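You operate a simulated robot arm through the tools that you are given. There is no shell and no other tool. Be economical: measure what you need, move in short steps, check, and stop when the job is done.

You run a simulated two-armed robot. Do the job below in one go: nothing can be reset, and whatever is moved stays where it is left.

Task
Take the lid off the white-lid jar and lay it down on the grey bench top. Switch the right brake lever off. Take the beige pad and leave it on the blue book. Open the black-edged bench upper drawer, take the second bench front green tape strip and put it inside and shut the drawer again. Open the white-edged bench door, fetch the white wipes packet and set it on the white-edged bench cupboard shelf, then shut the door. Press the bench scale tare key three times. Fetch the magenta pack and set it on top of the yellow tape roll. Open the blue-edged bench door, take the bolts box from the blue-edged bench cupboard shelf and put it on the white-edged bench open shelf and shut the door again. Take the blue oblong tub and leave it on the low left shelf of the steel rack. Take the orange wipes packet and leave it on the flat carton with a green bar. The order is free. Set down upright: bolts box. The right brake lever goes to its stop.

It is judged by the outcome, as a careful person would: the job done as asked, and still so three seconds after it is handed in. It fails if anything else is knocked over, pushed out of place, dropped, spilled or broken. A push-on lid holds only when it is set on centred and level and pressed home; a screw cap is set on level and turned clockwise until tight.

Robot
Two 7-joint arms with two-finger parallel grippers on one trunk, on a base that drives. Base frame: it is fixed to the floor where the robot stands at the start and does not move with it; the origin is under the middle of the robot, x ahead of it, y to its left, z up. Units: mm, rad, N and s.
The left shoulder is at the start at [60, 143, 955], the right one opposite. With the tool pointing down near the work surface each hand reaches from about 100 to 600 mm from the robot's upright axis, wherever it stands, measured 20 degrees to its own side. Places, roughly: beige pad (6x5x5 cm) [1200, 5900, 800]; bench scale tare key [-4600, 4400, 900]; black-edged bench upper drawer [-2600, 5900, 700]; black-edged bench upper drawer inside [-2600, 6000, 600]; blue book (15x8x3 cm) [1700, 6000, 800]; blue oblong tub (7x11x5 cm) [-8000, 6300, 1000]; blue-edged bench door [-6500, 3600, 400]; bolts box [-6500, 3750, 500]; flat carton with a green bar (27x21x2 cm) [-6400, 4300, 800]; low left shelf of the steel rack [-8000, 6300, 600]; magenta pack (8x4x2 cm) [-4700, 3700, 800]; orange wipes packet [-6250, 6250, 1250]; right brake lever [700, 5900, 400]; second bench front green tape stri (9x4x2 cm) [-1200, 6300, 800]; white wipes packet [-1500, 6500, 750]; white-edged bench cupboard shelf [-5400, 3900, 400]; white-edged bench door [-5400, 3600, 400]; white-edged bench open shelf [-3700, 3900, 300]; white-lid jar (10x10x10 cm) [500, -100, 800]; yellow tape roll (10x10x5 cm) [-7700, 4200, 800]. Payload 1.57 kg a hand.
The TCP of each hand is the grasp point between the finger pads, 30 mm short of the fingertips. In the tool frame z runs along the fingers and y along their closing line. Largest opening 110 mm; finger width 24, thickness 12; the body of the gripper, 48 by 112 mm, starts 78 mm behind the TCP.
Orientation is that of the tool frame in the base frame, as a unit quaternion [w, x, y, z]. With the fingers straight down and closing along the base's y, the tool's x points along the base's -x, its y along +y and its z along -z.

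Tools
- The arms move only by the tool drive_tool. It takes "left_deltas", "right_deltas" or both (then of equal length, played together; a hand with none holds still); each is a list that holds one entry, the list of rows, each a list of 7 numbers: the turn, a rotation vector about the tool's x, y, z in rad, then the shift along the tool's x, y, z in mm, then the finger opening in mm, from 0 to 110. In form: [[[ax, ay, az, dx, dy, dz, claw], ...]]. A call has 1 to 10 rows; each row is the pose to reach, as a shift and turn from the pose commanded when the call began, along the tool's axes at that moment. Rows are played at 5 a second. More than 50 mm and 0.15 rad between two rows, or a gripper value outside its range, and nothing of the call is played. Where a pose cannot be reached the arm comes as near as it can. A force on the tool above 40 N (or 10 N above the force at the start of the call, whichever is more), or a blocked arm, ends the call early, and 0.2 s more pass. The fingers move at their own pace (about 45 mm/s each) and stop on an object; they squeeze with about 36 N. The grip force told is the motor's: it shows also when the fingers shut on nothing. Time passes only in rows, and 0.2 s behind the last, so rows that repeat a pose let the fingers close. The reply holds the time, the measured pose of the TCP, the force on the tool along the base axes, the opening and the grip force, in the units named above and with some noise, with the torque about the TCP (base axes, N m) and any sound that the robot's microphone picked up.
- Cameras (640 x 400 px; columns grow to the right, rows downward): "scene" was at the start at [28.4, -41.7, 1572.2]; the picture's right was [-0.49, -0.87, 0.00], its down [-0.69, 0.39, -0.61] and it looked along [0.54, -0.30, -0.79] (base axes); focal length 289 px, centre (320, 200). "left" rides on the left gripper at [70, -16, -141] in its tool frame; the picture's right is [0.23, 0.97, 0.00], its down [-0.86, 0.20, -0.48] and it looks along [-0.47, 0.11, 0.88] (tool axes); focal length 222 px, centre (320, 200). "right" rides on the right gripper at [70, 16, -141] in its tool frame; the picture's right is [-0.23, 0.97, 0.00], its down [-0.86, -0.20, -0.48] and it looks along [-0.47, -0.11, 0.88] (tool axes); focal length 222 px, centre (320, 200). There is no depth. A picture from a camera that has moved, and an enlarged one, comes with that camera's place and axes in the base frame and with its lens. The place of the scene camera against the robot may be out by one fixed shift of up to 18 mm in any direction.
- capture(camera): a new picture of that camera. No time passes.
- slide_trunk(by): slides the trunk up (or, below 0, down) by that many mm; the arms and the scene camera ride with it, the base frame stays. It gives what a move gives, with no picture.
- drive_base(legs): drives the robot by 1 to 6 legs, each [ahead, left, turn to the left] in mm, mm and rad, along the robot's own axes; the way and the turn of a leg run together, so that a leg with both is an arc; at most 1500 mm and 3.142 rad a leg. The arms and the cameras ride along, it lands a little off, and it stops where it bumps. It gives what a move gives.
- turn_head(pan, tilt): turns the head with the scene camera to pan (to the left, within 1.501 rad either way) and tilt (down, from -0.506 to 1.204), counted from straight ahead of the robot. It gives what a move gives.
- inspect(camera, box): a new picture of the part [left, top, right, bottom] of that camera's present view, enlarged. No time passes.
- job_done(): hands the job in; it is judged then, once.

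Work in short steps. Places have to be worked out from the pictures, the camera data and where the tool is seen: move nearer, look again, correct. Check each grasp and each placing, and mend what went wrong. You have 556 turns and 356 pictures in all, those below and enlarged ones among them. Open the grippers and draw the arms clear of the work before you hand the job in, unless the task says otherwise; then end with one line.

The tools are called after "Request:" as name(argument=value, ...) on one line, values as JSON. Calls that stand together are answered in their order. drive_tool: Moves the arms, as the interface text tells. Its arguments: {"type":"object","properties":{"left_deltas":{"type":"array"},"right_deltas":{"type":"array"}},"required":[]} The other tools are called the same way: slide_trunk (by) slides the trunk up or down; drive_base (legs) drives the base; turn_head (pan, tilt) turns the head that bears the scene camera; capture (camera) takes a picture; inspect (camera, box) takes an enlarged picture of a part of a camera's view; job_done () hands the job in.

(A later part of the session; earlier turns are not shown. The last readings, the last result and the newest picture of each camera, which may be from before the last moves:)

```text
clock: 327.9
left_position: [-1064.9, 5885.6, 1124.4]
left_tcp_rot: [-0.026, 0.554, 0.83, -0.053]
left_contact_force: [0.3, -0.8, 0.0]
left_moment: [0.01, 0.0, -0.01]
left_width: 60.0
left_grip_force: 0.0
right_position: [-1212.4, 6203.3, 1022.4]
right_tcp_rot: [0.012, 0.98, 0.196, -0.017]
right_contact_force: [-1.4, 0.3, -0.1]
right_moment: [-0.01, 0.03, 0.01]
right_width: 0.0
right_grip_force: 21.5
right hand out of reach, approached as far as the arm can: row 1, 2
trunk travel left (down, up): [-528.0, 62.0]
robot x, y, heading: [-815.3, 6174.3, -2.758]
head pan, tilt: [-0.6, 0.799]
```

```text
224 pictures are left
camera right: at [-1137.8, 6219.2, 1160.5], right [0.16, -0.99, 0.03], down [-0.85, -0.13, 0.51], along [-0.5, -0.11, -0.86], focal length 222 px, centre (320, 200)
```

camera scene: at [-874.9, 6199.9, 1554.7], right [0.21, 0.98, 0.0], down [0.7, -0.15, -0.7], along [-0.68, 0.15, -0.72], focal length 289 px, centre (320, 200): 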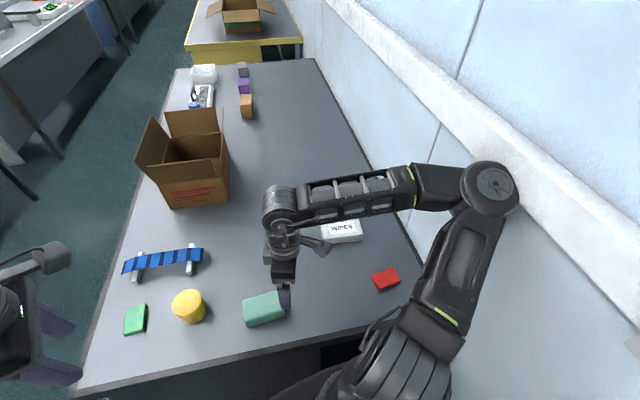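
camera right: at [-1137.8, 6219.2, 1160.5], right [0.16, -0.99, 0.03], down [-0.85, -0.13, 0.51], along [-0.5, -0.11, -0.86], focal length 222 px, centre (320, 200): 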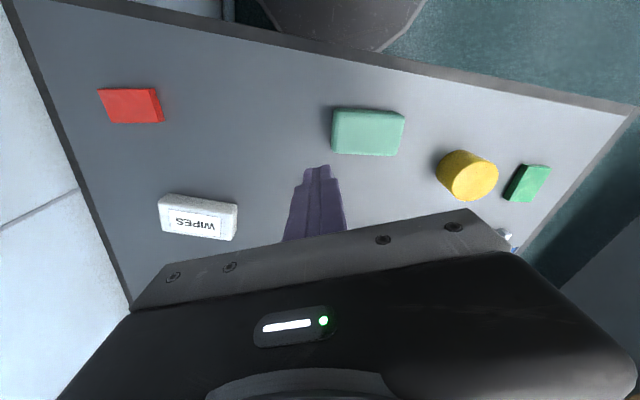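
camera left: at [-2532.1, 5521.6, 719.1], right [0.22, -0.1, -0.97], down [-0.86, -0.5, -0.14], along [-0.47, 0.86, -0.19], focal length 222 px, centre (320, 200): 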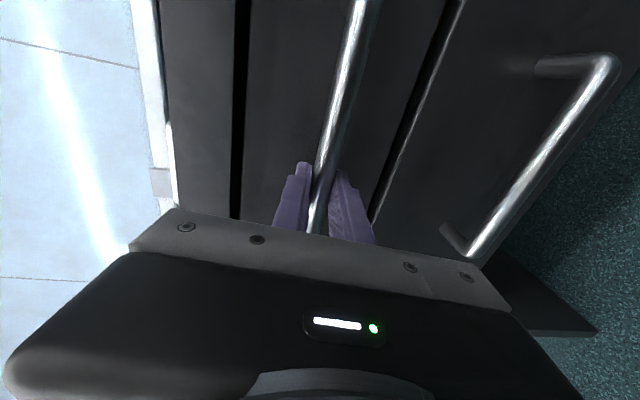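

The packet spans x≈-1430…-1350, y≈6319–6442, top ~845. Moving the closed fingers to beyond its far (west) side near the north end, staying high.

Request:
drive_tool(right_deltas=[[[0, 0, 0, -18, -37, 5, 0], [0, 0, 0, -36, -74, 10, 0], [0, 0, 0, -54, -111, 15, 0], [0, 0, 0, -72, -148, 20, 0], [0, 0, 0, -90, -186, 30, 0], [0, 0, 0, -108, -224, 40, 0], [0, 0, 0, -126, -262, 50, 0], [0, 0, 0, -145, -301, 60, 0]]])

Request:
capture(camera="right")

Request:
capture(camera="scene")

```text
clock: 329.6
left_position: [-1061.2, 5877.1, 1124.9]
left_tcp_rot: [-0.03, 0.553, 0.831, -0.05]
left_contact_force: [0.7, -0.3, 0.4]
left_moment: [0.01, -0.02, 0.0]
left_width: 60.2
left_grip_force: 0.0
right_position: [-1442.1, 6393.8, 953.7]
right_tcp_rot: [0.005, 0.981, 0.193, -0.023]
right_contact_force: [0.6, -0.2, 0.6]
right_moment: [0.0, 0.01, 0.03]
right_width: 0.0
right_grip_force: 21.7
right hand out of reach, approached as far as the arm can: row 8
trunk travel left (down, up): [-528.0, 62.0]
robot x, y, heading: [-813.3, 6173.3, -2.752]
head pan, tilt: [-0.6, 0.799]
```

```text
223 pictures are left
camera right: at [-1366.0, 6407.5, 1091.4], right [0.16, -0.99, 0.01], down [-0.85, -0.13, 0.52], along [-0.51, -0.09, -0.86], focal length 222 px, centre (320, 200)
```

right: 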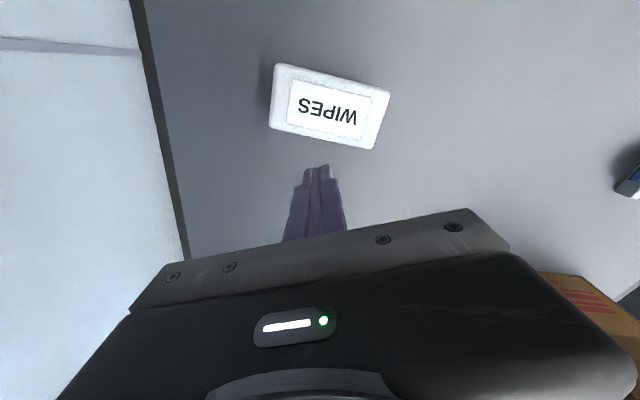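

```text
222 pictures are left
camera scene: at [-868.2, 6184.6, 1555.4], right [0.21, 0.98, 0.01], down [0.7, -0.14, -0.7], along [-0.68, 0.15, -0.71], focal length 289 px, centre (320, 200)
```

scene: 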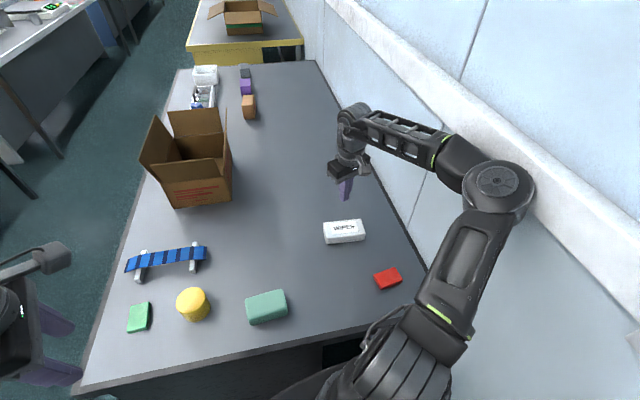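

The readings show the robot body was shoved ~15 mm: the elbow is touching the wall trunking. Backing off south and turning a bit more to the left to free the elbow.

Request:
drive_base(legs=[[0, 55, 0], [0, 0, 0.22]])

Request:
capture(camera="right")

Request:
capture(camera="scene")

```text
clock: 331.4
left_position: [-974.1, 5786.6, 1124.5]
left_tcp_rot: [-0.02, 0.459, 0.887, -0.056]
left_contact_force: [0.4, 0.4, -0.4]
left_moment: [0.01, -0.02, 0.0]
left_width: 59.9
left_grip_force: 0.0
right_position: [-1457.7, 6207.6, 947.8]
right_tcp_rot: [0.014, 0.954, 0.3, -0.019]
right_contact_force: [0.5, 0.3, -0.9]
right_moment: [0.02, 0.01, 0.02]
right_width: 0.0
right_grip_force: 21.0
trunk travel left (down, up): [-528.0, 62.0]
robot x, y, heading: [-795.3, 6124.4, -2.532]
head pan, tilt: [-0.6, 0.799]
```

```text
221 pictures are left
camera right: at [-1387.6, 6238.2, 1086.4], right [0.37, -0.93, 0.02], down [-0.8, -0.31, 0.51], along [-0.47, -0.21, -0.86], focal length 222 px, centre (320, 200)
```

right: 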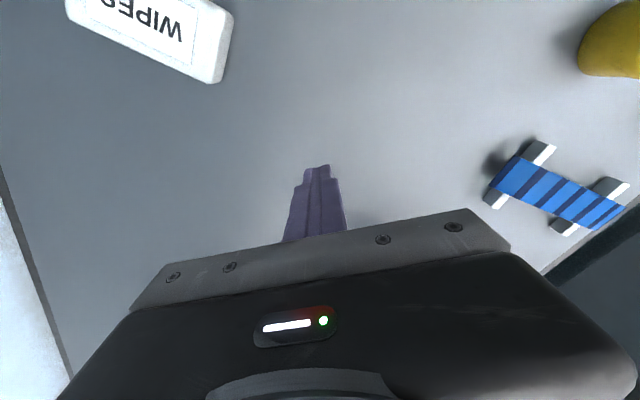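

```text
220 pictures are left
camera scene: at [-857.2, 6134.2, 1554.8], right [-0.01, 1.0, 0.0], down [0.72, 0.01, -0.7], along [-0.7, -0.01, -0.72], focal length 289 px, centre (320, 200)
```

scene: 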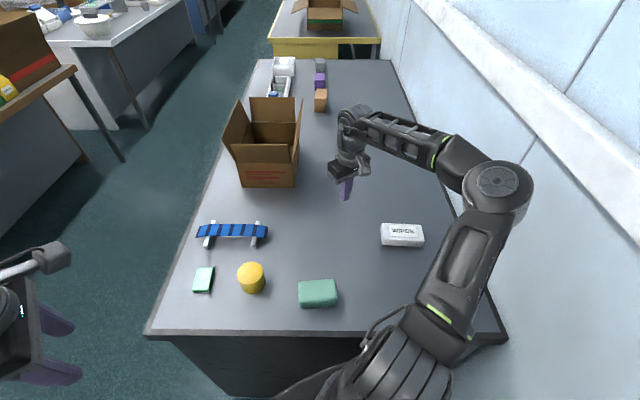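

Elbow is clear now. Moving the hand north along the packet's far side to about (-1465, 6425), still high.

Request:
drive_tool(right_deltas=[[[0, 0, 0, 23, -36, 0, 0], [0, 0, 0, 46, -72, 0, 0], [0, 0, 0, 69, -108, 0, 0], [0, 0, 0, 92, -144, 0, 0], [0, 0, 0, 116, -180, 0, 0]]])

Request:
capture(camera="right")

Request:
capture(camera="scene")

```text
clock: 332.6
left_position: [-974.8, 5788.7, 1125.6]
left_tcp_rot: [-0.02, 0.458, 0.887, -0.056]
left_contact_force: [0.8, -0.2, -0.1]
left_moment: [-0.02, -0.03, 0.03]
left_width: 60.0
left_grip_force: 0.2
right_position: [-1403.5, 6295.4, 906.7]
right_tcp_rot: [0.008, 0.956, 0.293, -0.025]
right_contact_force: [-0.3, 0.7, 0.2]
right_moment: [-0.01, -0.01, 0.02]
right_width: 0.0
right_grip_force: 21.0
right hand out of reach, approached as far as the arm can: row 1, 2, 3, 4, 5
trunk travel left (down, up): [-528.0, 62.0]
robot x, y, heading: [-791.7, 6122.4, -2.527]
head pan, tilt: [-0.6, 0.799]
```

```text
219 pictures are left
camera right: at [-1331.1, 6324.2, 1044.5], right [0.36, -0.93, 0.01], down [-0.8, -0.3, 0.52], along [-0.48, -0.19, -0.85], focal length 222 px, centre (320, 200)
```

right: 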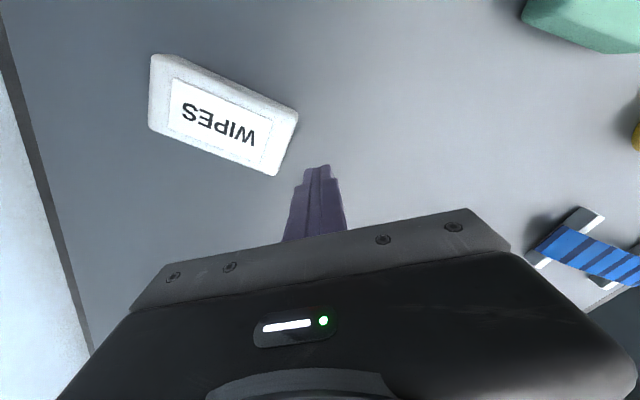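

```text
218 pictures are left
camera scene: at [-857.3, 6134.9, 1554.8], right [-0.01, 1.0, 0.0], down [0.72, 0.01, -0.7], along [-0.7, -0.01, -0.72], focal length 289 px, centre (320, 200)
```

scene: 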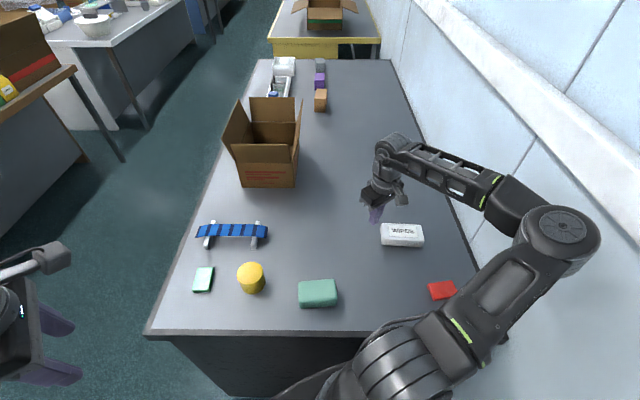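

Reach runs out here with this wrist angle. New plan: stance at ~202° but 45 mm further from the wall than before, hook the packet's far side at mid-length, and draw it ~120 mm toward me. First lifting the hand and turning back.

Request:
drive_tool(right_deltas=[[[0, 0, 0, 10, 5, -45, 0], [0, 0, 0, 30, 5, -85, 0], [0, 0, 0, 60, 5, -105, 0], [0, 0, 0, 95, 5, -110, 0]]])

Request:
drive_base(legs=[[0, 0, -0.22], [15, -8, 0]])

Request:
capture(camera="right")

```text
clock: 333.6
left_position: [-973.8, 5787.0, 1125.0]
left_tcp_rot: [-0.02, 0.459, 0.887, -0.056]
left_contact_force: [-0.8, 0.7, -0.4]
left_moment: [0.01, 0.03, -0.01]
left_width: 60.2
left_grip_force: 0.1
right_position: [-1314.8, 6295.0, 979.9]
right_tcp_rot: [0.01, 0.955, 0.295, -0.022]
right_contact_force: [0.5, 0.4, 0.2]
right_moment: [0.02, 0.03, 0.02]
right_width: 0.3
right_grip_force: 21.3
right hand out of reach, approached as far as the arm can: row 1, 2, 3, 4
trunk travel left (down, up): [-528.0, 62.0]
robot x, y, heading: [-794.3, 6122.4, -2.532]
head pan, tilt: [-0.6, 0.799]
```

```text
clock: 335.1
left_position: [-1045.4, 5823.3, 1121.6]
left_tcp_rot: [-0.025, 0.551, 0.833, -0.05]
left_contact_force: [0.1, 0.2, -0.9]
left_moment: [0.03, -0.03, 0.01]
left_width: 59.8
left_grip_force: 0.1
right_position: [-1271.6, 6389.6, 982.3]
right_tcp_rot: [0.003, 0.98, 0.195, -0.022]
right_contact_force: [0.2, -0.6, 0.4]
right_moment: [-0.03, 0.0, 0.03]
right_width: 0.2
right_grip_force: 21.5
trunk travel left (down, up): [-528.0, 62.0]
robot x, y, heading: [-795.4, 6120.0, -2.745]
head pan, tilt: [-0.6, 0.799]
stopped in leg 2: the robot was blocked; the commanded pose is now the measured one
```

```text
217 pictures are left
camera right: at [-1195.4, 6404.0, 1120.2], right [0.16, -0.99, 0.01], down [-0.84, -0.14, 0.52], along [-0.51, -0.09, -0.86], focal length 222 px, centre (320, 200)
```

right: 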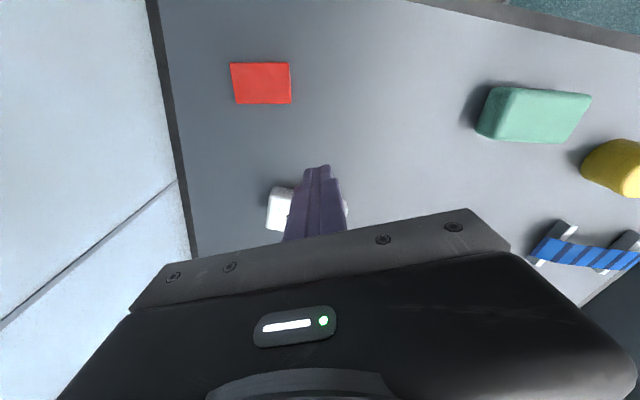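

The bent elbow meets the wall again. I'll move 55 mm south, turn to ~215°, and let the wrist yaw follow the arm (for a hook with closed fingers any yaw will do).

Request:
drive_base(legs=[[0, 55, 0], [0, 0, 0.22]])

Request:
drive_tool(right_deltas=[[[0, 0, 0.12, 0, 0, 0, 0], [0, 0, 0.24, 0, 0, 0, 0], [0, 0, 0.36, 0, 0, 0, 0], [0, 0, 0.48, 0, 0, 0, 0], [0, 0, 0.6, 0, 0, 0, 0]]])

Request:
capture(camera="scene")

```text
clock: 336.8
left_position: [-953.7, 5732.9, 1123.5]
left_tcp_rot: [-0.019, 0.458, 0.887, -0.056]
left_contact_force: [-0.4, -0.4, -0.6]
left_moment: [0.04, 0.02, 0.0]
left_width: 60.1
left_grip_force: 0.0
right_position: [-1296.1, 6237.6, 982.0]
right_tcp_rot: [0.009, 0.954, 0.3, -0.022]
right_contact_force: [0.1, 0.8, -0.1]
right_moment: [0.03, -0.02, 0.01]
right_width: 0.0
right_grip_force: 21.6
trunk travel left (down, up): [-528.0, 62.0]
robot x, y, heading: [-773.4, 6069.1, -2.532]
head pan, tilt: [-0.6, 0.799]
```

```text
clock: 338.0
left_position: [-954.4, 5734.0, 1124.9]
left_tcp_rot: [-0.02, 0.458, 0.887, -0.055]
left_contact_force: [-0.1, 1.4, 0.3]
left_moment: [0.0, -0.03, -0.01]
left_width: 60.0
left_grip_force: 0.1
right_position: [-1296.8, 6239.1, 981.3]
right_tcp_rot: [0.015, 1.0, 0.003, -0.019]
right_contact_force: [-0.1, -0.6, 0.2]
right_moment: [0.01, 0.0, 0.01]
right_width: 0.0
right_grip_force: 21.0
trunk travel left (down, up): [-528.0, 62.0]
robot x, y, heading: [-776.9, 6071.7, -2.524]
head pan, tilt: [-0.6, 0.799]
```

```text
216 pictures are left
camera scene: at [-838.0, 6080.8, 1554.7], right [-0.01, 1.0, 0.0], down [0.72, 0.01, -0.7], along [-0.7, -0.01, -0.72], focal length 289 px, centre (320, 200)
```

scene: 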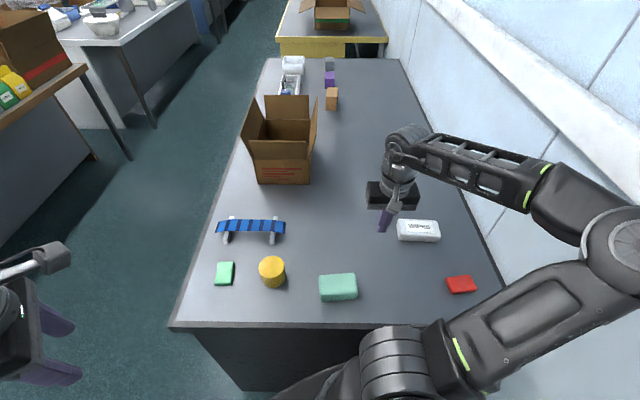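

Closing the last 33 mm to the bench and extending over the packet to (-1468, 6375), high.

Request:
drive_base(legs=[[27, -19, 0]])

Request:
drive_tool(right_deltas=[[[0, 0, 0, -28, -27, 5, 0], [0, 0, 0, -56, -54, 10, 0], [0, 0, 0, -84, -81, 15, 0], [0, 0, 0, -112, -108, 20, 0], [0, 0, 0, -140, -136, 25, 0]]])

Request:
capture(camera="right")

Request:
capture(camera="scene")

```text
clock: 338.8
left_position: [-989.5, 5732.5, 1124.3]
left_tcp_rot: [-0.019, 0.459, 0.886, -0.055]
left_contact_force: [-0.3, -0.3, 0.4]
left_moment: [-0.01, -0.05, -0.04]
left_width: 59.8
left_grip_force: 0.0
right_position: [-1331.6, 6238.8, 979.4]
right_tcp_rot: [0.014, 1.0, 0.003, -0.018]
right_contact_force: [-0.4, -0.2, 0.6]
right_moment: [-0.01, -0.02, -0.04]
right_width: 0.3
right_grip_force: 21.4
trunk travel left (down, up): [-528.0, 62.0]
robot x, y, heading: [-803.9, 6068.6, -2.527]
head pan, tilt: [-0.6, 0.799]
```

```text
clock: 340.0
left_position: [-988.6, 5733.1, 1124.2]
left_tcp_rot: [-0.019, 0.459, 0.887, -0.056]
left_contact_force: [0.1, -0.1, -0.4]
left_moment: [-0.04, -0.01, -0.02]
left_width: 60.0
left_grip_force: 0.1
right_position: [-1471.9, 6372.9, 957.0]
right_tcp_rot: [0.014, 1.0, 0.004, -0.019]
right_contact_force: [-0.1, 0.0, 0.1]
right_moment: [0.01, -0.01, 0.0]
right_width: 0.0
right_grip_force: 21.6
trunk travel left (down, up): [-528.0, 62.0]
robot x, y, heading: [-807.4, 6068.7, -2.524]
head pan, tilt: [-0.6, 0.799]
```

```text
215 pictures are left
camera right: at [-1397.4, 6361.1, 1096.3], right [-0.22, -0.98, 0.04], down [-0.84, 0.21, 0.5], along [-0.5, 0.08, -0.86], focal length 222 px, centre (320, 200)
```

right: 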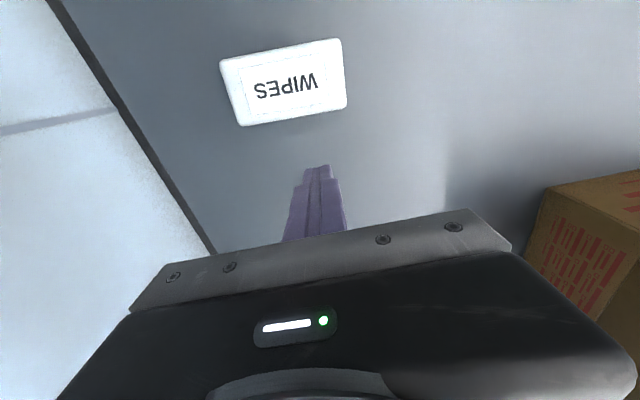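

```text
214 pictures are left
camera scene: at [-871.8, 6080.8, 1554.7], right [-0.01, 1.0, 0.0], down [0.72, 0.01, -0.7], along [-0.7, -0.01, -0.72], focal length 289 px, centre (320, 200)
```

scene: 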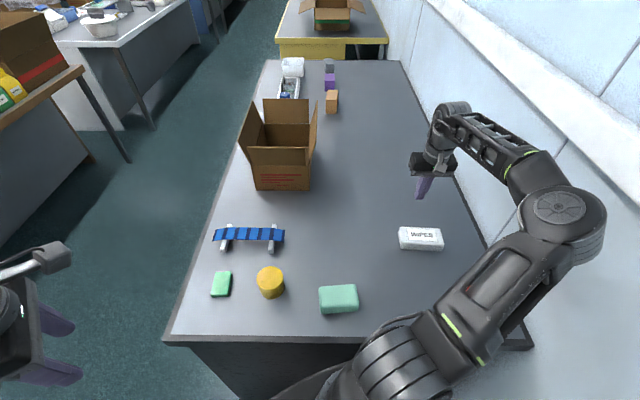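

That stance reaches easily. Lowering the closed fingers just west of the packet, then drawing it ~70 mm east.

Request:
drive_tool(right_deltas=[[[0, 0, 0, -4, -15, 40, 0], [0, 0, 0, -4, -15, 80, 0], [0, 0, 0, -4, -15, 105, 0], [0, 0, 0, -4, -15, 115, 0]]])

Request:
capture(camera="right")

```text
clock: 341.0
left_position: [-987.0, 5733.2, 1125.3]
left_tcp_rot: [-0.019, 0.458, 0.887, -0.055]
left_contact_force: [-1.5, -0.2, -0.1]
left_moment: [0.02, 0.0, -0.01]
left_width: 60.3
left_grip_force: 0.1
right_position: [-1480.0, 6384.4, 843.6]
right_tcp_rot: [0.015, 1.0, 0.003, -0.019]
right_contact_force: [0.1, -0.5, 0.2]
right_moment: [-0.04, 0.01, -0.01]
right_width: 0.0
right_grip_force: 21.2
trunk travel left (down, up): [-528.0, 62.0]
robot x, y, heading: [-805.5, 6073.1, -2.53]
head pan, tilt: [-0.6, 0.799]
```

```text
213 pictures are left
camera right: at [-1405.2, 6373.2, 981.6], right [-0.22, -0.97, 0.04], down [-0.84, 0.21, 0.51], along [-0.5, 0.08, -0.86], focal length 222 px, centre (320, 200)
```

right: 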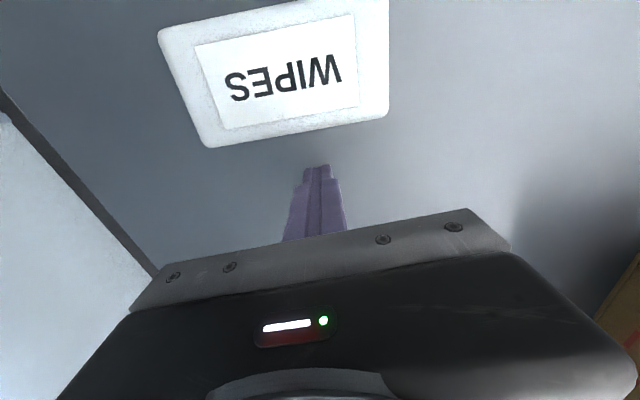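

Aligned with the packet's middle. Drawing it east.

Request:
drive_tool(right_deltas=[[[0, 0, 0, 15, 0, 2, 0], [0, 0, 0, 28, 0, 2, 0], [0, 0, 0, 41, 0, 2, 0], [0, 0, 0, 54, 0, 2, 0], [0, 0, 0, 67, 0, 2, 0], [0, 0, 0, 80, 0, 2, 0], [0, 0, 0, 93, 0, 2, 0], [0, 0, 0, 104, 0, 2, 0]]])

Request:
capture(camera="right")

Request:
capture(camera="scene")

```text
clock: 342.8
left_position: [-987.0, 5733.6, 1126.2]
left_tcp_rot: [-0.02, 0.458, 0.887, -0.056]
left_contact_force: [0.7, -0.2, -0.2]
left_moment: [0.03, -0.01, -0.02]
left_width: 60.3
left_grip_force: 0.0
right_position: [-1376.4, 6385.0, 835.7]
right_tcp_rot: [0.015, 1.0, 0.003, -0.019]
right_contact_force: [0.3, -0.2, -0.8]
right_moment: [0.06, 0.03, -0.04]
right_width: 0.0
right_grip_force: 20.9
trunk travel left (down, up): [-528.0, 62.0]
robot x, y, heading: [-803.8, 6067.5, -2.53]
head pan, tilt: [-0.6, 0.799]
```

```text
212 pictures are left
camera right: at [-1301.4, 6373.2, 974.8], right [-0.22, -0.97, 0.04], down [-0.84, 0.21, 0.51], along [-0.5, 0.08, -0.86], focal length 222 px, centre (320, 200)
```

right: 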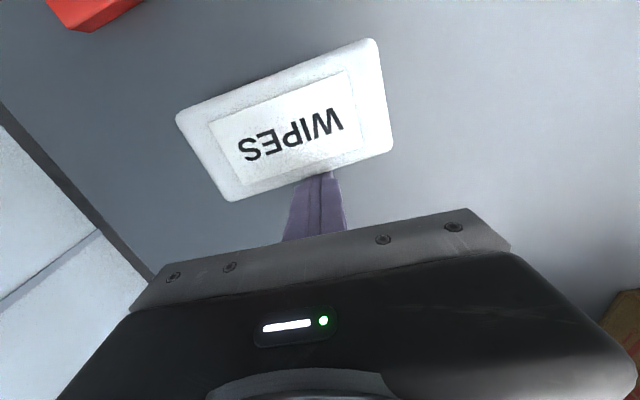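

```text
211 pictures are left
camera scene: at [-870.6, 6080.6, 1554.8], right [-0.01, 1.0, 0.0], down [0.72, 0.01, -0.7], along [-0.7, -0.01, -0.72], focal length 289 px, centre (320, 200)
```

scene: 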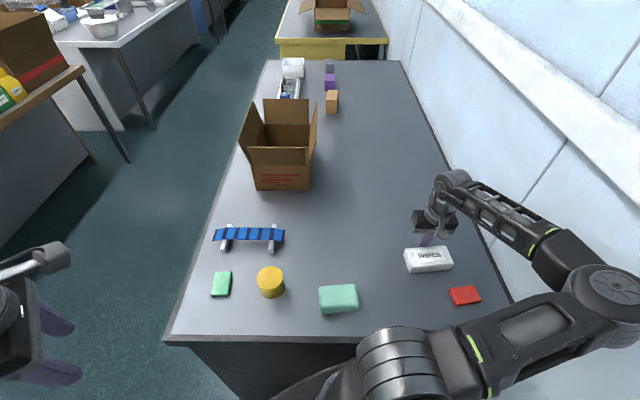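

Now centred about (-1326, 6391) and slightly turned. Backing off the finger, lifting, then turning 84° and opening over the packet.

Request:
drive_tool(right_deltas=[[[0, 0, 0, -15, 0, 0, 0], [0, 0, 0, -15, 0, -45, 0], [0, 0, 0, -15, 0, -90, 0], [0, 0, 0, -5, 0, -130, 40], [0, 0, 0.14, 10, 0, -140, 80], [0, 0, 0.28, 25, -3, -140, 105], [0, 0, 0.42, 40, -6, -140, 105], [0, 0, 0.56, 50, -6, -140, 105]]])

Request:
drive_tool(right_deltas=[[[0, 0, 0.14, 0, 0, 0, 105], [0, 0, 0.28, 0, 0, 0, 105], [0, 0, 0.42, 0, 0, 0, 105], [0, 0, 0.56, 0, 0, 0, 105], [0, 0, 0.7, 0, 0, 0, 105], [0, 0, 0.8, 0, 0, 0, 105], [0, 0, 0.9, 0, 0, 0, 105]]])

Request:
capture(camera="right")

```text
clock: 344.6
left_position: [-987.8, 5733.9, 1124.9]
left_tcp_rot: [-0.02, 0.459, 0.886, -0.056]
left_contact_force: [0.2, 0.4, -0.3]
left_moment: [0.0, -0.01, 0.0]
left_width: 59.7
left_grip_force: 0.1
right_position: [-1322.0, 6394.3, 972.9]
right_tcp_rot: [0.02, 0.962, -0.273, -0.015]
right_contact_force: [0.1, -0.8, -0.2]
right_moment: [-0.02, -0.01, 0.01]
right_width: 100.2
right_grip_force: 0.0
trunk travel left (down, up): [-528.0, 62.0]
robot x, y, heading: [-807.7, 6066.8, -2.53]
head pan, tilt: [-0.6, 0.799]
```

```text
clock: 346.2
left_position: [-988.1, 5733.3, 1124.5]
left_tcp_rot: [-0.02, 0.458, 0.887, -0.055]
left_contact_force: [0.3, -0.2, -0.9]
left_moment: [0.01, 0.01, 0.01]
left_width: 60.0
left_grip_force: 0.0
right_position: [-1320.3, 6395.0, 972.8]
right_tcp_rot: [0.026, 0.747, -0.665, -0.004]
right_contact_force: [0.0, 0.0, 0.0]
right_moment: [-0.01, -0.03, 0.02]
right_width: 105.3
right_grip_force: 0.1
trunk travel left (down, up): [-528.0, 62.0]
robot x, y, heading: [-809.9, 6072.1, -2.529]
head pan, tilt: [-0.6, 0.799]
```

```text
210 pictures are left
camera right: at [-1323.7, 6328.5, 1116.8], right [-0.99, 0.11, 0.04], down [0.12, 0.89, 0.45], along [0.02, 0.45, -0.89], focal length 222 px, centre (320, 200)
```

right: 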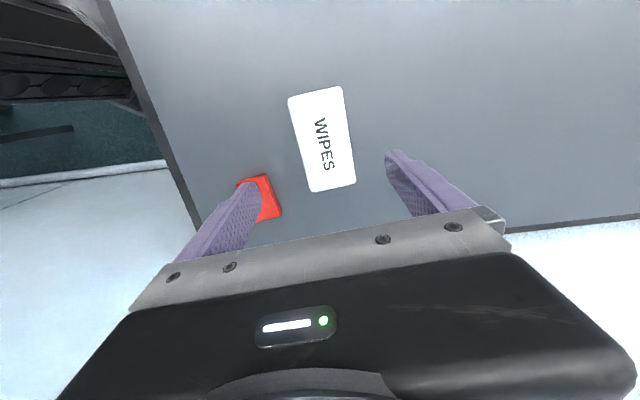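

Wrist reached the angle fine. Packet centre (-1330, 6384), width ~63 mm; red block is clear of the finger path. Lowering and closing.

Request:
drive_tool(right_deltas=[[[0, 0, 0, 6, 6, 40, 100], [0, 0, 0, 6, 6, 85, 100], [0, 0, 0, 6, 6, 120, 100], [0, 0, 0, 6, 6, 135, 100], [0, 0, 0, 6, 6, 135, 70], [0, 0, 0, 6, 6, 135, 50], [0, 0, 0, 6, 6, 135, 40], [0, 0, 0, 6, 6, 135, 40]]])

Request:
capture(camera="right")

```text
clock: 348.0
left_position: [-987.0, 5732.8, 1124.2]
left_tcp_rot: [-0.02, 0.458, 0.887, -0.056]
left_contact_force: [0.2, 0.7, 0.1]
left_moment: [0.01, -0.01, 0.02]
left_width: 59.7
left_grip_force: 0.2
right_position: [-1332.1, 6384.8, 838.9]
right_tcp_rot: [0.024, 0.747, -0.664, -0.003]
right_contact_force: [-0.2, 0.2, -0.2]
right_moment: [-0.05, -0.04, 0.02]
right_width: 65.4
right_grip_force: 29.1
trunk travel left (down, up): [-528.0, 62.0]
robot x, y, heading: [-807.4, 6066.3, -2.534]
head pan, tilt: [-0.6, 0.799]
```

```text
209 pictures are left
camera right: at [-1334.8, 6317.4, 982.8], right [-0.99, 0.11, 0.04], down [0.12, 0.89, 0.45], along [0.02, 0.45, -0.89], focal length 222 px, centre (320, 200)
```

right: 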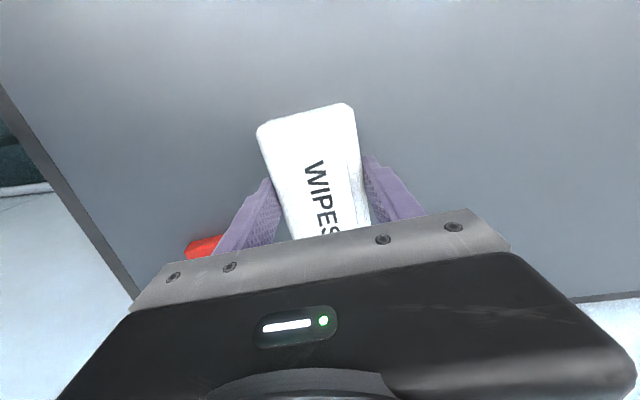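

Gripped (65 mm). Lifting.

Request:
drive_tool(right_deltas=[[[0, 0, 0, 0, 0, 0, 40], [0, 0, 0, 0, 0, -20, 40], [0, 0, 0, 0, 0, -60, 40], [0, 0, 0, 0, 0, -100, 40], [0, 0, 0, 5, -10, -140, 40], [0, 0, 0, 25, -40, -160, 40], [0, 0, 0, 45, -75, -175, 40]]])

Request:
capture(camera="right")

Request:
capture(camera="scene")

```text
clock: 349.6
left_position: [-986.8, 5734.0, 1125.1]
left_tcp_rot: [-0.02, 0.458, 0.887, -0.055]
left_contact_force: [-1.5, 0.3, 1.1]
left_moment: [0.02, 0.04, 0.01]
left_width: 59.8
left_grip_force: 0.0
right_position: [-1244.1, 6354.9, 1010.7]
right_tcp_rot: [0.025, 0.748, -0.664, -0.005]
right_contact_force: [0.5, -0.9, -1.1]
right_moment: [0.01, 0.0, 0.01]
right_width: 65.3
right_grip_force: 35.7
trunk travel left (down, up): [-528.0, 62.0]
robot x, y, heading: [-810.6, 6066.8, -2.527]
head pan, tilt: [-0.6, 0.799]
```

```text
208 pictures are left
camera right: at [-1247.1, 6288.1, 1154.6], right [-0.99, 0.11, 0.04], down [0.12, 0.89, 0.45], along [0.02, 0.45, -0.89], focal length 222 px, centre (320, 200)
```

right: 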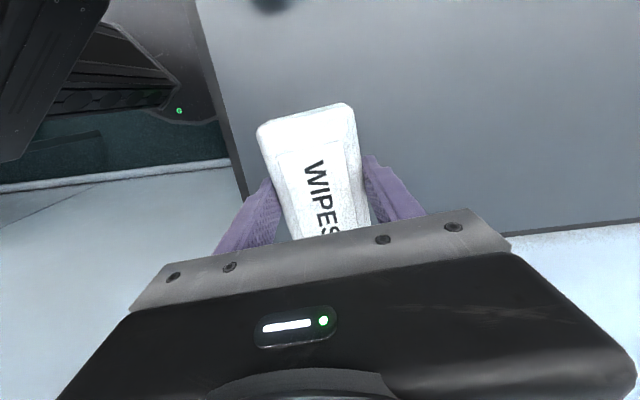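

```text
207 pictures are left
camera scene: at [-869.7, 6080.1, 1554.8], right [-0.01, 1.0, 0.0], down [0.72, 0.01, -0.7], along [-0.7, -0.01, -0.72], focal length 289 px, centre (320, 200)
```

scene: 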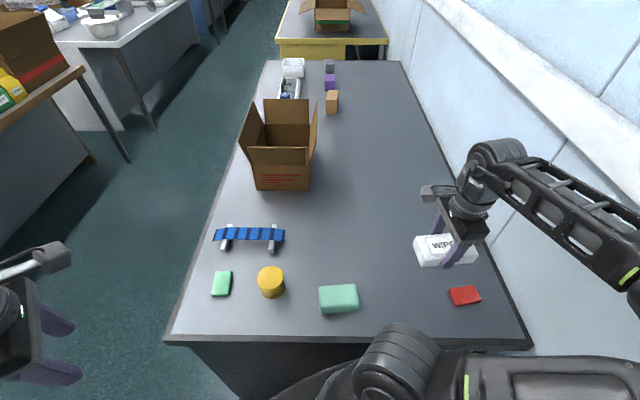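

White wipes in hand. Heading out: east a little, south to the aisle, then facing west.

Request:
drive_base(legs=[[-110, 78, 0], [590, 850, 0], [0, 0, -0.614]])

Request:
turn_head(pan=0.3, tilt=0.4)

Request:
capture(camera="scene")

```text
clock: 357.6
left_position: [-1003.6, 4851.1, 1124.6]
left_tcp_rot: [-0.035, 0.706, 0.706, -0.047]
left_contact_force: [0.2, 0.7, 0.4]
left_moment: [0.01, -0.01, 0.01]
left_width: 60.0
left_grip_force: 0.0
right_position: [-855.5, 5508.6, 1010.6]
right_tcp_rot: [-0.022, -0.512, 0.859, 0.011]
right_contact_force: [0.1, -0.5, -0.6]
right_moment: [-0.06, -0.02, 0.01]
right_width: 65.0
right_grip_force: 36.5
trunk travel left (down, up): [-528.0, 62.0]
robot x, y, heading: [-662.0, 5025.3, 3.141]
head pan, tilt: [-0.6, 0.799]
```

```text
clock: 358.8
left_position: [-1002.9, 4851.6, 1124.9]
left_tcp_rot: [-0.036, 0.705, 0.707, -0.047]
left_contact_force: [0.2, 0.2, 0.5]
left_moment: [0.01, 0.02, -0.02]
left_width: 59.8
left_grip_force: 0.1
right_position: [-855.3, 5507.8, 1010.9]
right_tcp_rot: [-0.022, -0.512, 0.859, 0.011]
right_contact_force: [-0.1, 0.0, -0.8]
right_moment: [-0.01, -0.01, 0.03]
right_width: 65.2
right_grip_force: 35.9
trunk travel left (down, up): [-528.0, 62.0]
robot x, y, heading: [-661.2, 5021.0, 3.141]
head pan, tilt: [0.3, 0.4]
```

```text
206 pictures are left
camera scene: at [-727.8, 4990.1, 1589.8], right [-0.29, 0.96, 0.0], down [0.37, 0.11, -0.92], along [-0.88, -0.27, -0.39], focal length 289 px, centre (320, 200)
```

scene: 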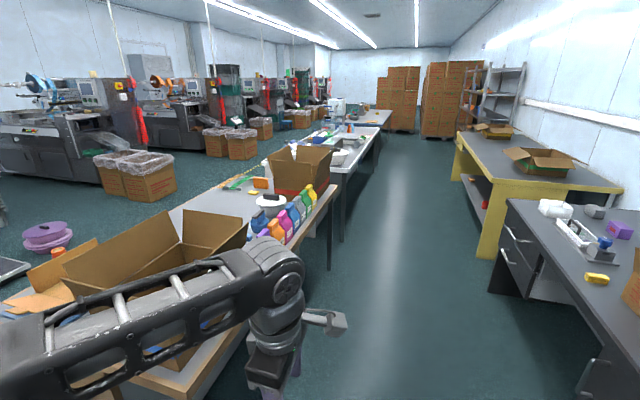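

The gap between the benches is only ~400 mm, so I'll stay in the north aisle and do the scale, orange wipes and tub with the left hand while the right carries the white wipes. First tucking the right hand in front.

Request:
drive_tool(right_deltas=[[[0, 0, 0, 40, 4, -5, 40], [0, 0, 0, 80, 8, -10, 40], [0, 0, 0, 120, 12, -15, 40], [0, 0, 0, 160, 16, -20, 40], [0, 0, 0, 200, 20, -25, 40], [0, 0, 0, 240, 22, -30, 40], [0, 0, 0, 280, 24, -35, 40]]])

Request:
drive_base(legs=[[1500, 0, 0], [1500, 0, 0]])

Request:
turn_head(pan=0.5, tilt=0.4)

Request:
capture(camera="scene")

```text
clock: 360.4
left_position: [-1003.0, 4851.4, 1124.9]
left_tcp_rot: [-0.035, 0.705, 0.707, -0.047]
left_contact_force: [0.4, 0.5, -1.1]
left_moment: [-0.02, 0.01, -0.03]
left_width: 60.0
left_grip_force: 0.0
right_position: [-1008.0, 5271.9, 1055.7]
right_tcp_rot: [-0.02, -0.512, 0.858, 0.011]
right_contact_force: [0.3, -0.2, 0.3]
right_moment: [-0.04, -0.02, 0.01]
right_width: 65.2
right_grip_force: 36.1
trunk travel left (down, up): [-528.0, 62.0]
robot x, y, heading: [-661.4, 5019.6, 3.144]
head pan, tilt: [0.3, 0.4]
```

```text
clock: 374.9
left_position: [-4010.6, 4909.0, 1125.0]
left_tcp_rot: [-0.036, 0.71, 0.702, -0.047]
left_contact_force: [1.1, -0.3, -1.3]
left_moment: [0.02, 0.0, 0.03]
left_width: 60.3
left_grip_force: 0.0
right_position: [-4009.1, 5330.7, 1055.9]
right_tcp_rot: [-0.022, -0.506, 0.862, 0.011]
right_contact_force: [-0.6, -1.1, -1.3]
right_moment: [-0.03, 0.0, -0.02]
right_width: 64.8
right_grip_force: 36.0
trunk travel left (down, up): [-528.0, 62.0]
robot x, y, heading: [-3663.4, 5073.2, 3.13]
head pan, tilt: [0.3, 0.4]
```

```text
clock: 375.6
left_position: [-4010.7, 4908.6, 1123.8]
left_tcp_rot: [-0.036, 0.71, 0.701, -0.046]
left_contact_force: [-0.1, 0.2, 1.1]
left_moment: [-0.04, 0.01, 0.0]
left_width: 60.3
left_grip_force: 0.0
right_position: [-4009.7, 5330.9, 1055.2]
right_tcp_rot: [-0.022, -0.505, 0.862, 0.011]
right_contact_force: [-0.2, -0.8, -0.7]
right_moment: [-0.01, 0.01, 0.01]
right_width: 65.3
right_grip_force: 36.0
trunk travel left (down, up): [-528.0, 62.0]
robot x, y, heading: [-3668.6, 5076.5, 3.123]
head pan, tilt: [0.499, 0.4]
```

```text
205 pictures are left
camera scene: at [-3727.6, 5026.8, 1589.8], right [-0.46, 0.89, 0.0], down [0.34, 0.18, -0.92], along [-0.82, -0.43, -0.39], focal length 289 px, centre (320, 200)
```

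scene: 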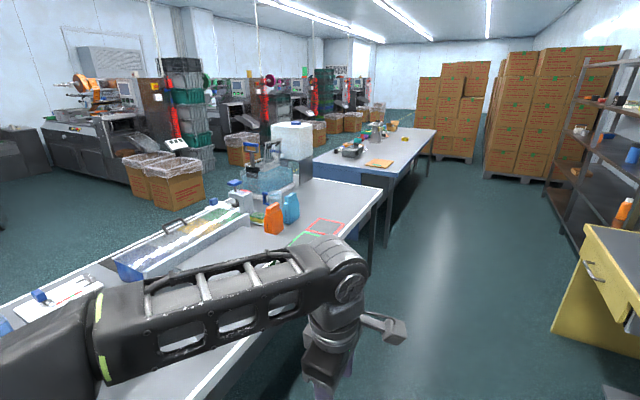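

The benches form a closed row, but its west end (x≈-8860) has a wide passage. Next the scale near (-4600, 4393): driving to (-4720, 5030) and turning to face south.

Request:
drive_base(legs=[[1050, 0, 0.018], [0, 0, 1.571], [80, 0, 0]])

Request:
turn_head(pan=0.1, tilt=0.7)

Request:
capture(camera="scene")

```text
clock: 385.5
left_position: [-4526.3, 4665.3, 1125.3]
left_tcp_rot: [0.008, -0.008, 0.998, -0.057]
left_contact_force: [-0.3, -1.3, 0.2]
left_moment: [0.03, -0.04, -0.04]
left_width: 59.7
left_grip_force: 0.0
right_position: [-4949.4, 4655.2, 1054.2]
right_tcp_rot: [0.021, 0.971, -0.239, 0.007]
right_contact_force: [-0.5, -0.2, -1.0]
right_moment: [0.03, -0.01, 0.0]
right_width: 65.3
right_grip_force: 35.9
trunk travel left (down, up): [-528.0, 62.0]
robot x, y, heading: [-4704.9, 5004.3, -1.563]
head pan, tilt: [0.499, 0.4]
```

```text
clock: 386.4
left_position: [-4527.9, 4667.0, 1125.3]
left_tcp_rot: [0.009, -0.008, 0.998, -0.059]
left_contact_force: [0.0, -0.9, 0.0]
left_moment: [0.05, -0.02, 0.03]
left_width: 59.9
left_grip_force: 0.1
right_position: [-4950.2, 4657.5, 1054.7]
right_tcp_rot: [0.024, 0.971, -0.239, 0.008]
right_contact_force: [-0.1, -0.2, -1.2]
right_moment: [0.02, -0.03, 0.04]
right_width: 65.1
right_grip_force: 35.7
trunk travel left (down, up): [-528.0, 62.0]
robot x, y, heading: [-4701.8, 5003.3, -1.56]
head pan, tilt: [0.099, 0.7]
```

```text
204 pictures are left
camera scene: at [-4701.8, 4945.5, 1563.0], right [-0.99, -0.11, 0.0], down [-0.07, 0.64, -0.77], along [0.09, -0.76, -0.64], focal length 289 px, centre (320, 200)
```

scene: 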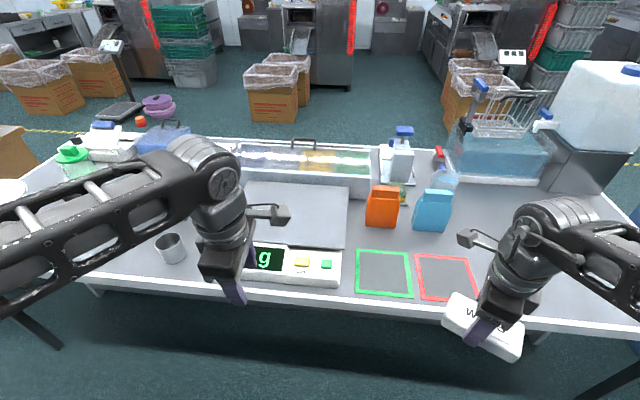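

The scale with its keys is right here. Zooming to identify the tare key.

Request:
inspect(camera="scene", box=[235, 225, 355, 300])

Request:
inspect(camera="scene", box=[200, 110, 480, 250])

```text
5.33 times, centred on (295, 262) of scene
camera zoom: at [-4701.8, 4945.5, 1563.0], right [-0.99, -0.11, 0.0], down [-0.07, 0.64, -0.77], along [0.09, -0.76, -0.64], focal length 1543 px, centre (453, -133)
```

zoom: 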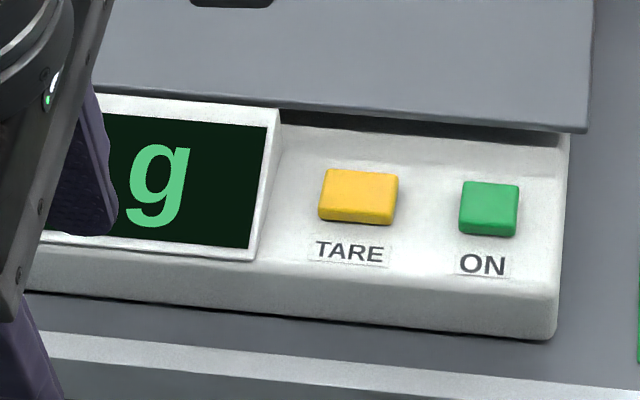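

```text
2.29 times, centred on (340, 180) of scene
camera zoom: at [-4701.8, 4945.5, 1563.0], right [-0.99, -0.11, 0.0], down [-0.07, 0.64, -0.77], along [0.09, -0.76, -0.64], focal length 661 px, centre (274, 246)
```

zoom: 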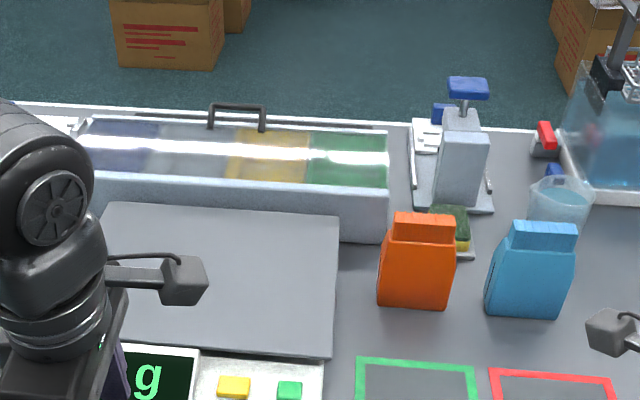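

TARE is the yellow key at about (-4583, 4405). Closing the left fingers, levelling the hand, and moving above it.

Request:
drive_tool(left_deltas=[[[-0.03, 0, 0, 9, -40, 10, 40], [-0.06, 0, 0, 19, -82, 20, 10], [-0.09, 0, 0, 29, -124, 35, 0], [-0.118, 0, 0, 38, -166, 55, 0], [-0.118, 0, 0, 48, -207, 80, 0], [-0.118, 0, 0, 57, -247, 105, 0], [-0.118, 0, 0, 57, -247, 124, 0]]])

Request:
capture(camera="left")

Request:
inspect(camera="scene", box=[215, 190, 375, 300])

```text
clock: 387.9
left_position: [-4579.9, 4405.4, 1028.8]
left_tcp_rot: [0.008, -0.009, 1.0, 0.001]
left_contact_force: [0.3, 0.0, -0.1]
left_moment: [-0.01, 0.05, -0.02]
left_width: 0.4
left_grip_force: 21.5
right_position: [-4949.8, 4656.9, 1055.3]
right_tcp_rot: [0.024, 0.971, -0.239, 0.007]
right_contact_force: [0.2, -0.3, -1.2]
right_moment: [-0.02, 0.03, -0.03]
right_width: 65.0
right_grip_force: 36.2
trunk travel left (down, up): [-528.0, 62.0]
robot x, y, heading: [-4701.3, 5007.3, -1.558]
head pan, tilt: [0.099, 0.7]
```

```text
201 pictures are left
camera left: at [-4651.0, 4387.9, 1169.2], right [-0.24, 0.97, 0.0], down [0.84, 0.21, 0.49], along [0.48, 0.12, -0.87], focal length 222 px, centre (320, 200)
```

left: 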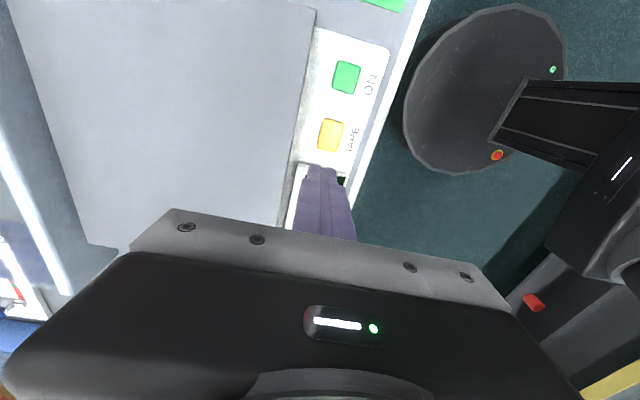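

```text
3.64 times, centred on (295, 245) of scene
camera zoom: at [-4700.6, 4945.9, 1563.0], right [-0.99, -0.11, 0.0], down [-0.07, 0.64, -0.76], along [0.08, -0.76, -0.64], focal length 1052 px, centre (411, 36)
```

zoom: 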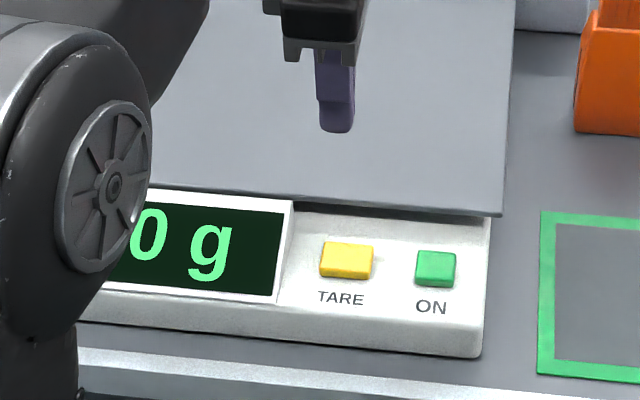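

The key centre is at about (-4586, 4419), top near 870–880. Shifting over it and lowering to a tip height of ~905 to check alignment.

Request:
drive_tool(left_deltas=[[[0, 0, 0, 6, 14, 20, 0], [0, 0, 0, 6, 14, 60, 0], [0, 0, 0, 6, 14, 94, 0]]])

Request:
capture(camera="left")

Request:
inspect(camera="scene", box=[215, 190, 375, 300])

```text
clock: 388.8
left_position: [-4584.4, 4422.5, 938.0]
left_tcp_rot: [0.008, -0.009, 1.0, 0.001]
left_contact_force: [1.1, 0.6, 0.5]
left_moment: [-0.01, -0.02, -0.02]
left_width: 0.0
left_grip_force: 21.5
right_position: [-4950.2, 4656.6, 1055.1]
right_tcp_rot: [0.023, 0.971, -0.239, 0.008]
right_contact_force: [0.8, 0.7, -1.2]
right_moment: [-0.03, -0.01, -0.01]
right_width: 65.0
right_grip_force: 35.9
trunk travel left (down, up): [-528.0, 62.0]
robot x, y, heading: [-4704.8, 5002.8, -1.564]
head pan, tilt: [0.099, 0.7]
```

```text
199 pictures are left
camera left: at [-4654.9, 4404.7, 1078.1], right [-0.24, 0.97, 0.0], down [0.84, 0.21, 0.49], along [0.48, 0.12, -0.87], focal length 222 px, centre (320, 200)
```

left: 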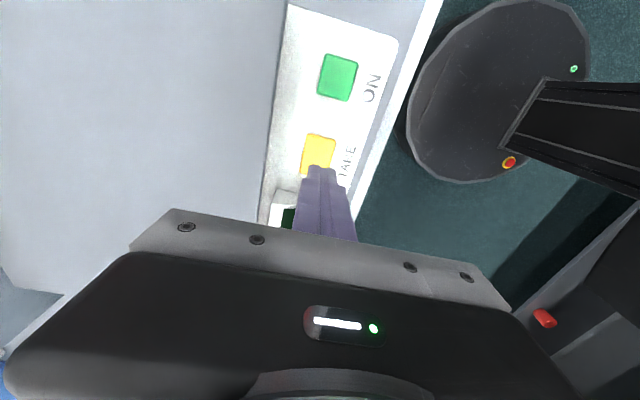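

```text
3.64 times, centred on (295, 245) of scene
camera zoom: at [-4701.8, 4945.4, 1563.0], right [-0.99, -0.11, 0.0], down [-0.07, 0.64, -0.76], along [0.08, -0.76, -0.64], focal length 1052 px, centre (411, 36)
```

zoom: 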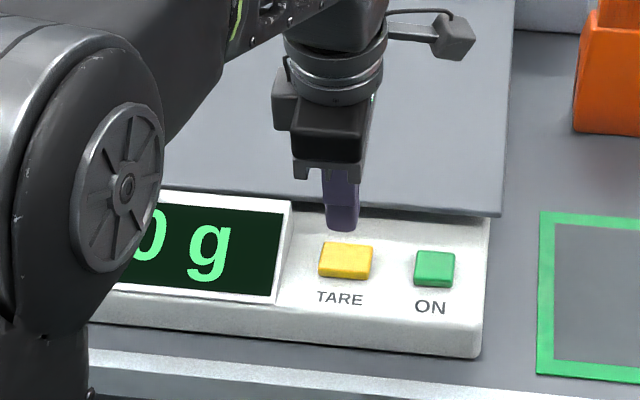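

Aligned (a 3 mm tweak). Lowering in small steps for the first press, watching force and sound.

Request:
drive_tool(left_deltas=[[[0, 0, 0, 3, -3, 15, 0], [0, 0, 0, 3, -3, 22, 0], [0, 0, 0, 3, -3, 27, 0], [0, 0, 0, 3, -3, 31, 0], [0, 0, 0, 3, -3, 35, 0]]])

Request:
inspect(camera="scene", box=[215, 190, 375, 300])

```text
clock: 389.9
left_position: [-4584.6, 4417.3, 900.4]
left_tcp_rot: [0.007, -0.009, 1.0, 0.001]
left_contact_force: [0.8, -0.7, -0.4]
left_moment: [0.02, -0.01, -0.01]
left_width: 0.0
left_grip_force: 21.1
right_position: [-4951.0, 4656.5, 1055.0]
right_tcp_rot: [0.023, 0.971, -0.239, 0.009]
right_contact_force: [0.4, 0.2, -0.1]
right_moment: [0.03, -0.01, 0.0]
right_width: 65.0
right_grip_force: 36.2
trunk travel left (down, up): [-528.0, 62.0]
robot x, y, heading: [-4701.2, 5004.7, -1.561]
head pan, tilt: [0.099, 0.7]
```

```text
3.64 times, centred on (295, 245) of scene
camera zoom: at [-4702.0, 4945.4, 1563.0], right [-0.99, -0.11, 0.0], down [-0.07, 0.64, -0.76], along [0.09, -0.76, -0.64], focal length 1052 px, centre (411, 36)
```

zoom: 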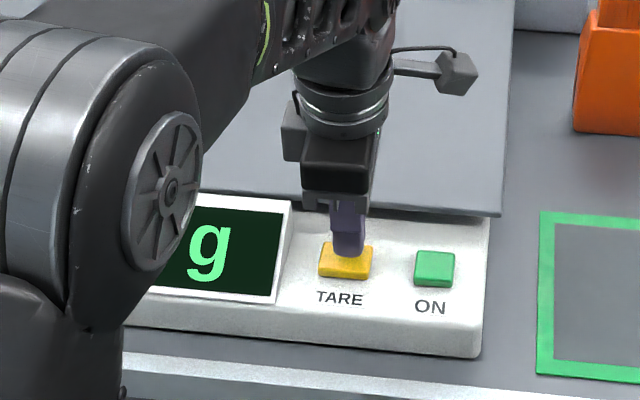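

Just above the key, slightly toward its back edge; nudging 4 mm toward me and going down in 2–3 mm steps.

Request:
drive_tool(left_deltas=[[[0, 0, 0, 1, 4, 3, 0], [0, 0, 0, 1, 4, 6, 0], [0, 0, 0, 1, 4, 9, 0], [0, 0, 0, 1, 4, 12, 0]]])

Request:
inspect(camera="scene", box=[215, 190, 375, 300])

```text
clock: 390.9
left_position: [-4586.3, 4422.1, 889.5]
left_tcp_rot: [0.007, -0.01, 1.0, 0.0]
left_contact_force: [-1.4, -1.2, 1.4]
left_moment: [0.0, 0.06, -0.01]
left_width: 0.0
left_grip_force: 21.2
right_position: [-4951.1, 4657.9, 1053.8]
right_tcp_rot: [0.024, 0.971, -0.239, 0.007]
right_contact_force: [0.0, 0.2, -0.3]
right_moment: [-0.04, -0.02, 0.01]
right_width: 65.0
right_grip_force: 36.4
trunk travel left (down, up): [-528.0, 62.0]
robot x, y, heading: [-4702.3, 5003.9, -1.557]
head pan, tilt: [0.099, 0.7]
heard: click
```

```text
3.64 times, centred on (295, 245) of scene
camera zoom: at [-4702.1, 4945.6, 1563.0], right [-0.99, -0.11, 0.0], down [-0.07, 0.64, -0.76], along [0.09, -0.76, -0.64], focal length 1052 px, centre (411, 36)
```

zoom: 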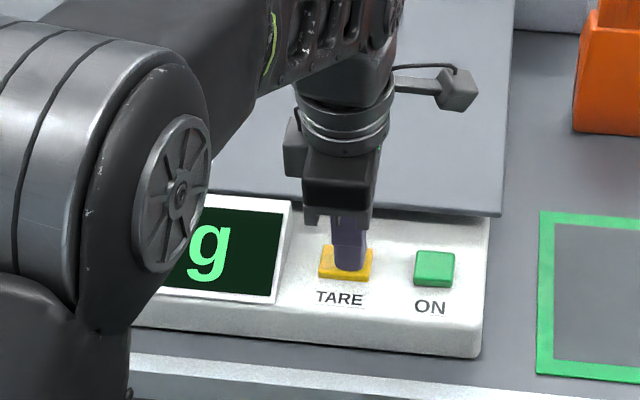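

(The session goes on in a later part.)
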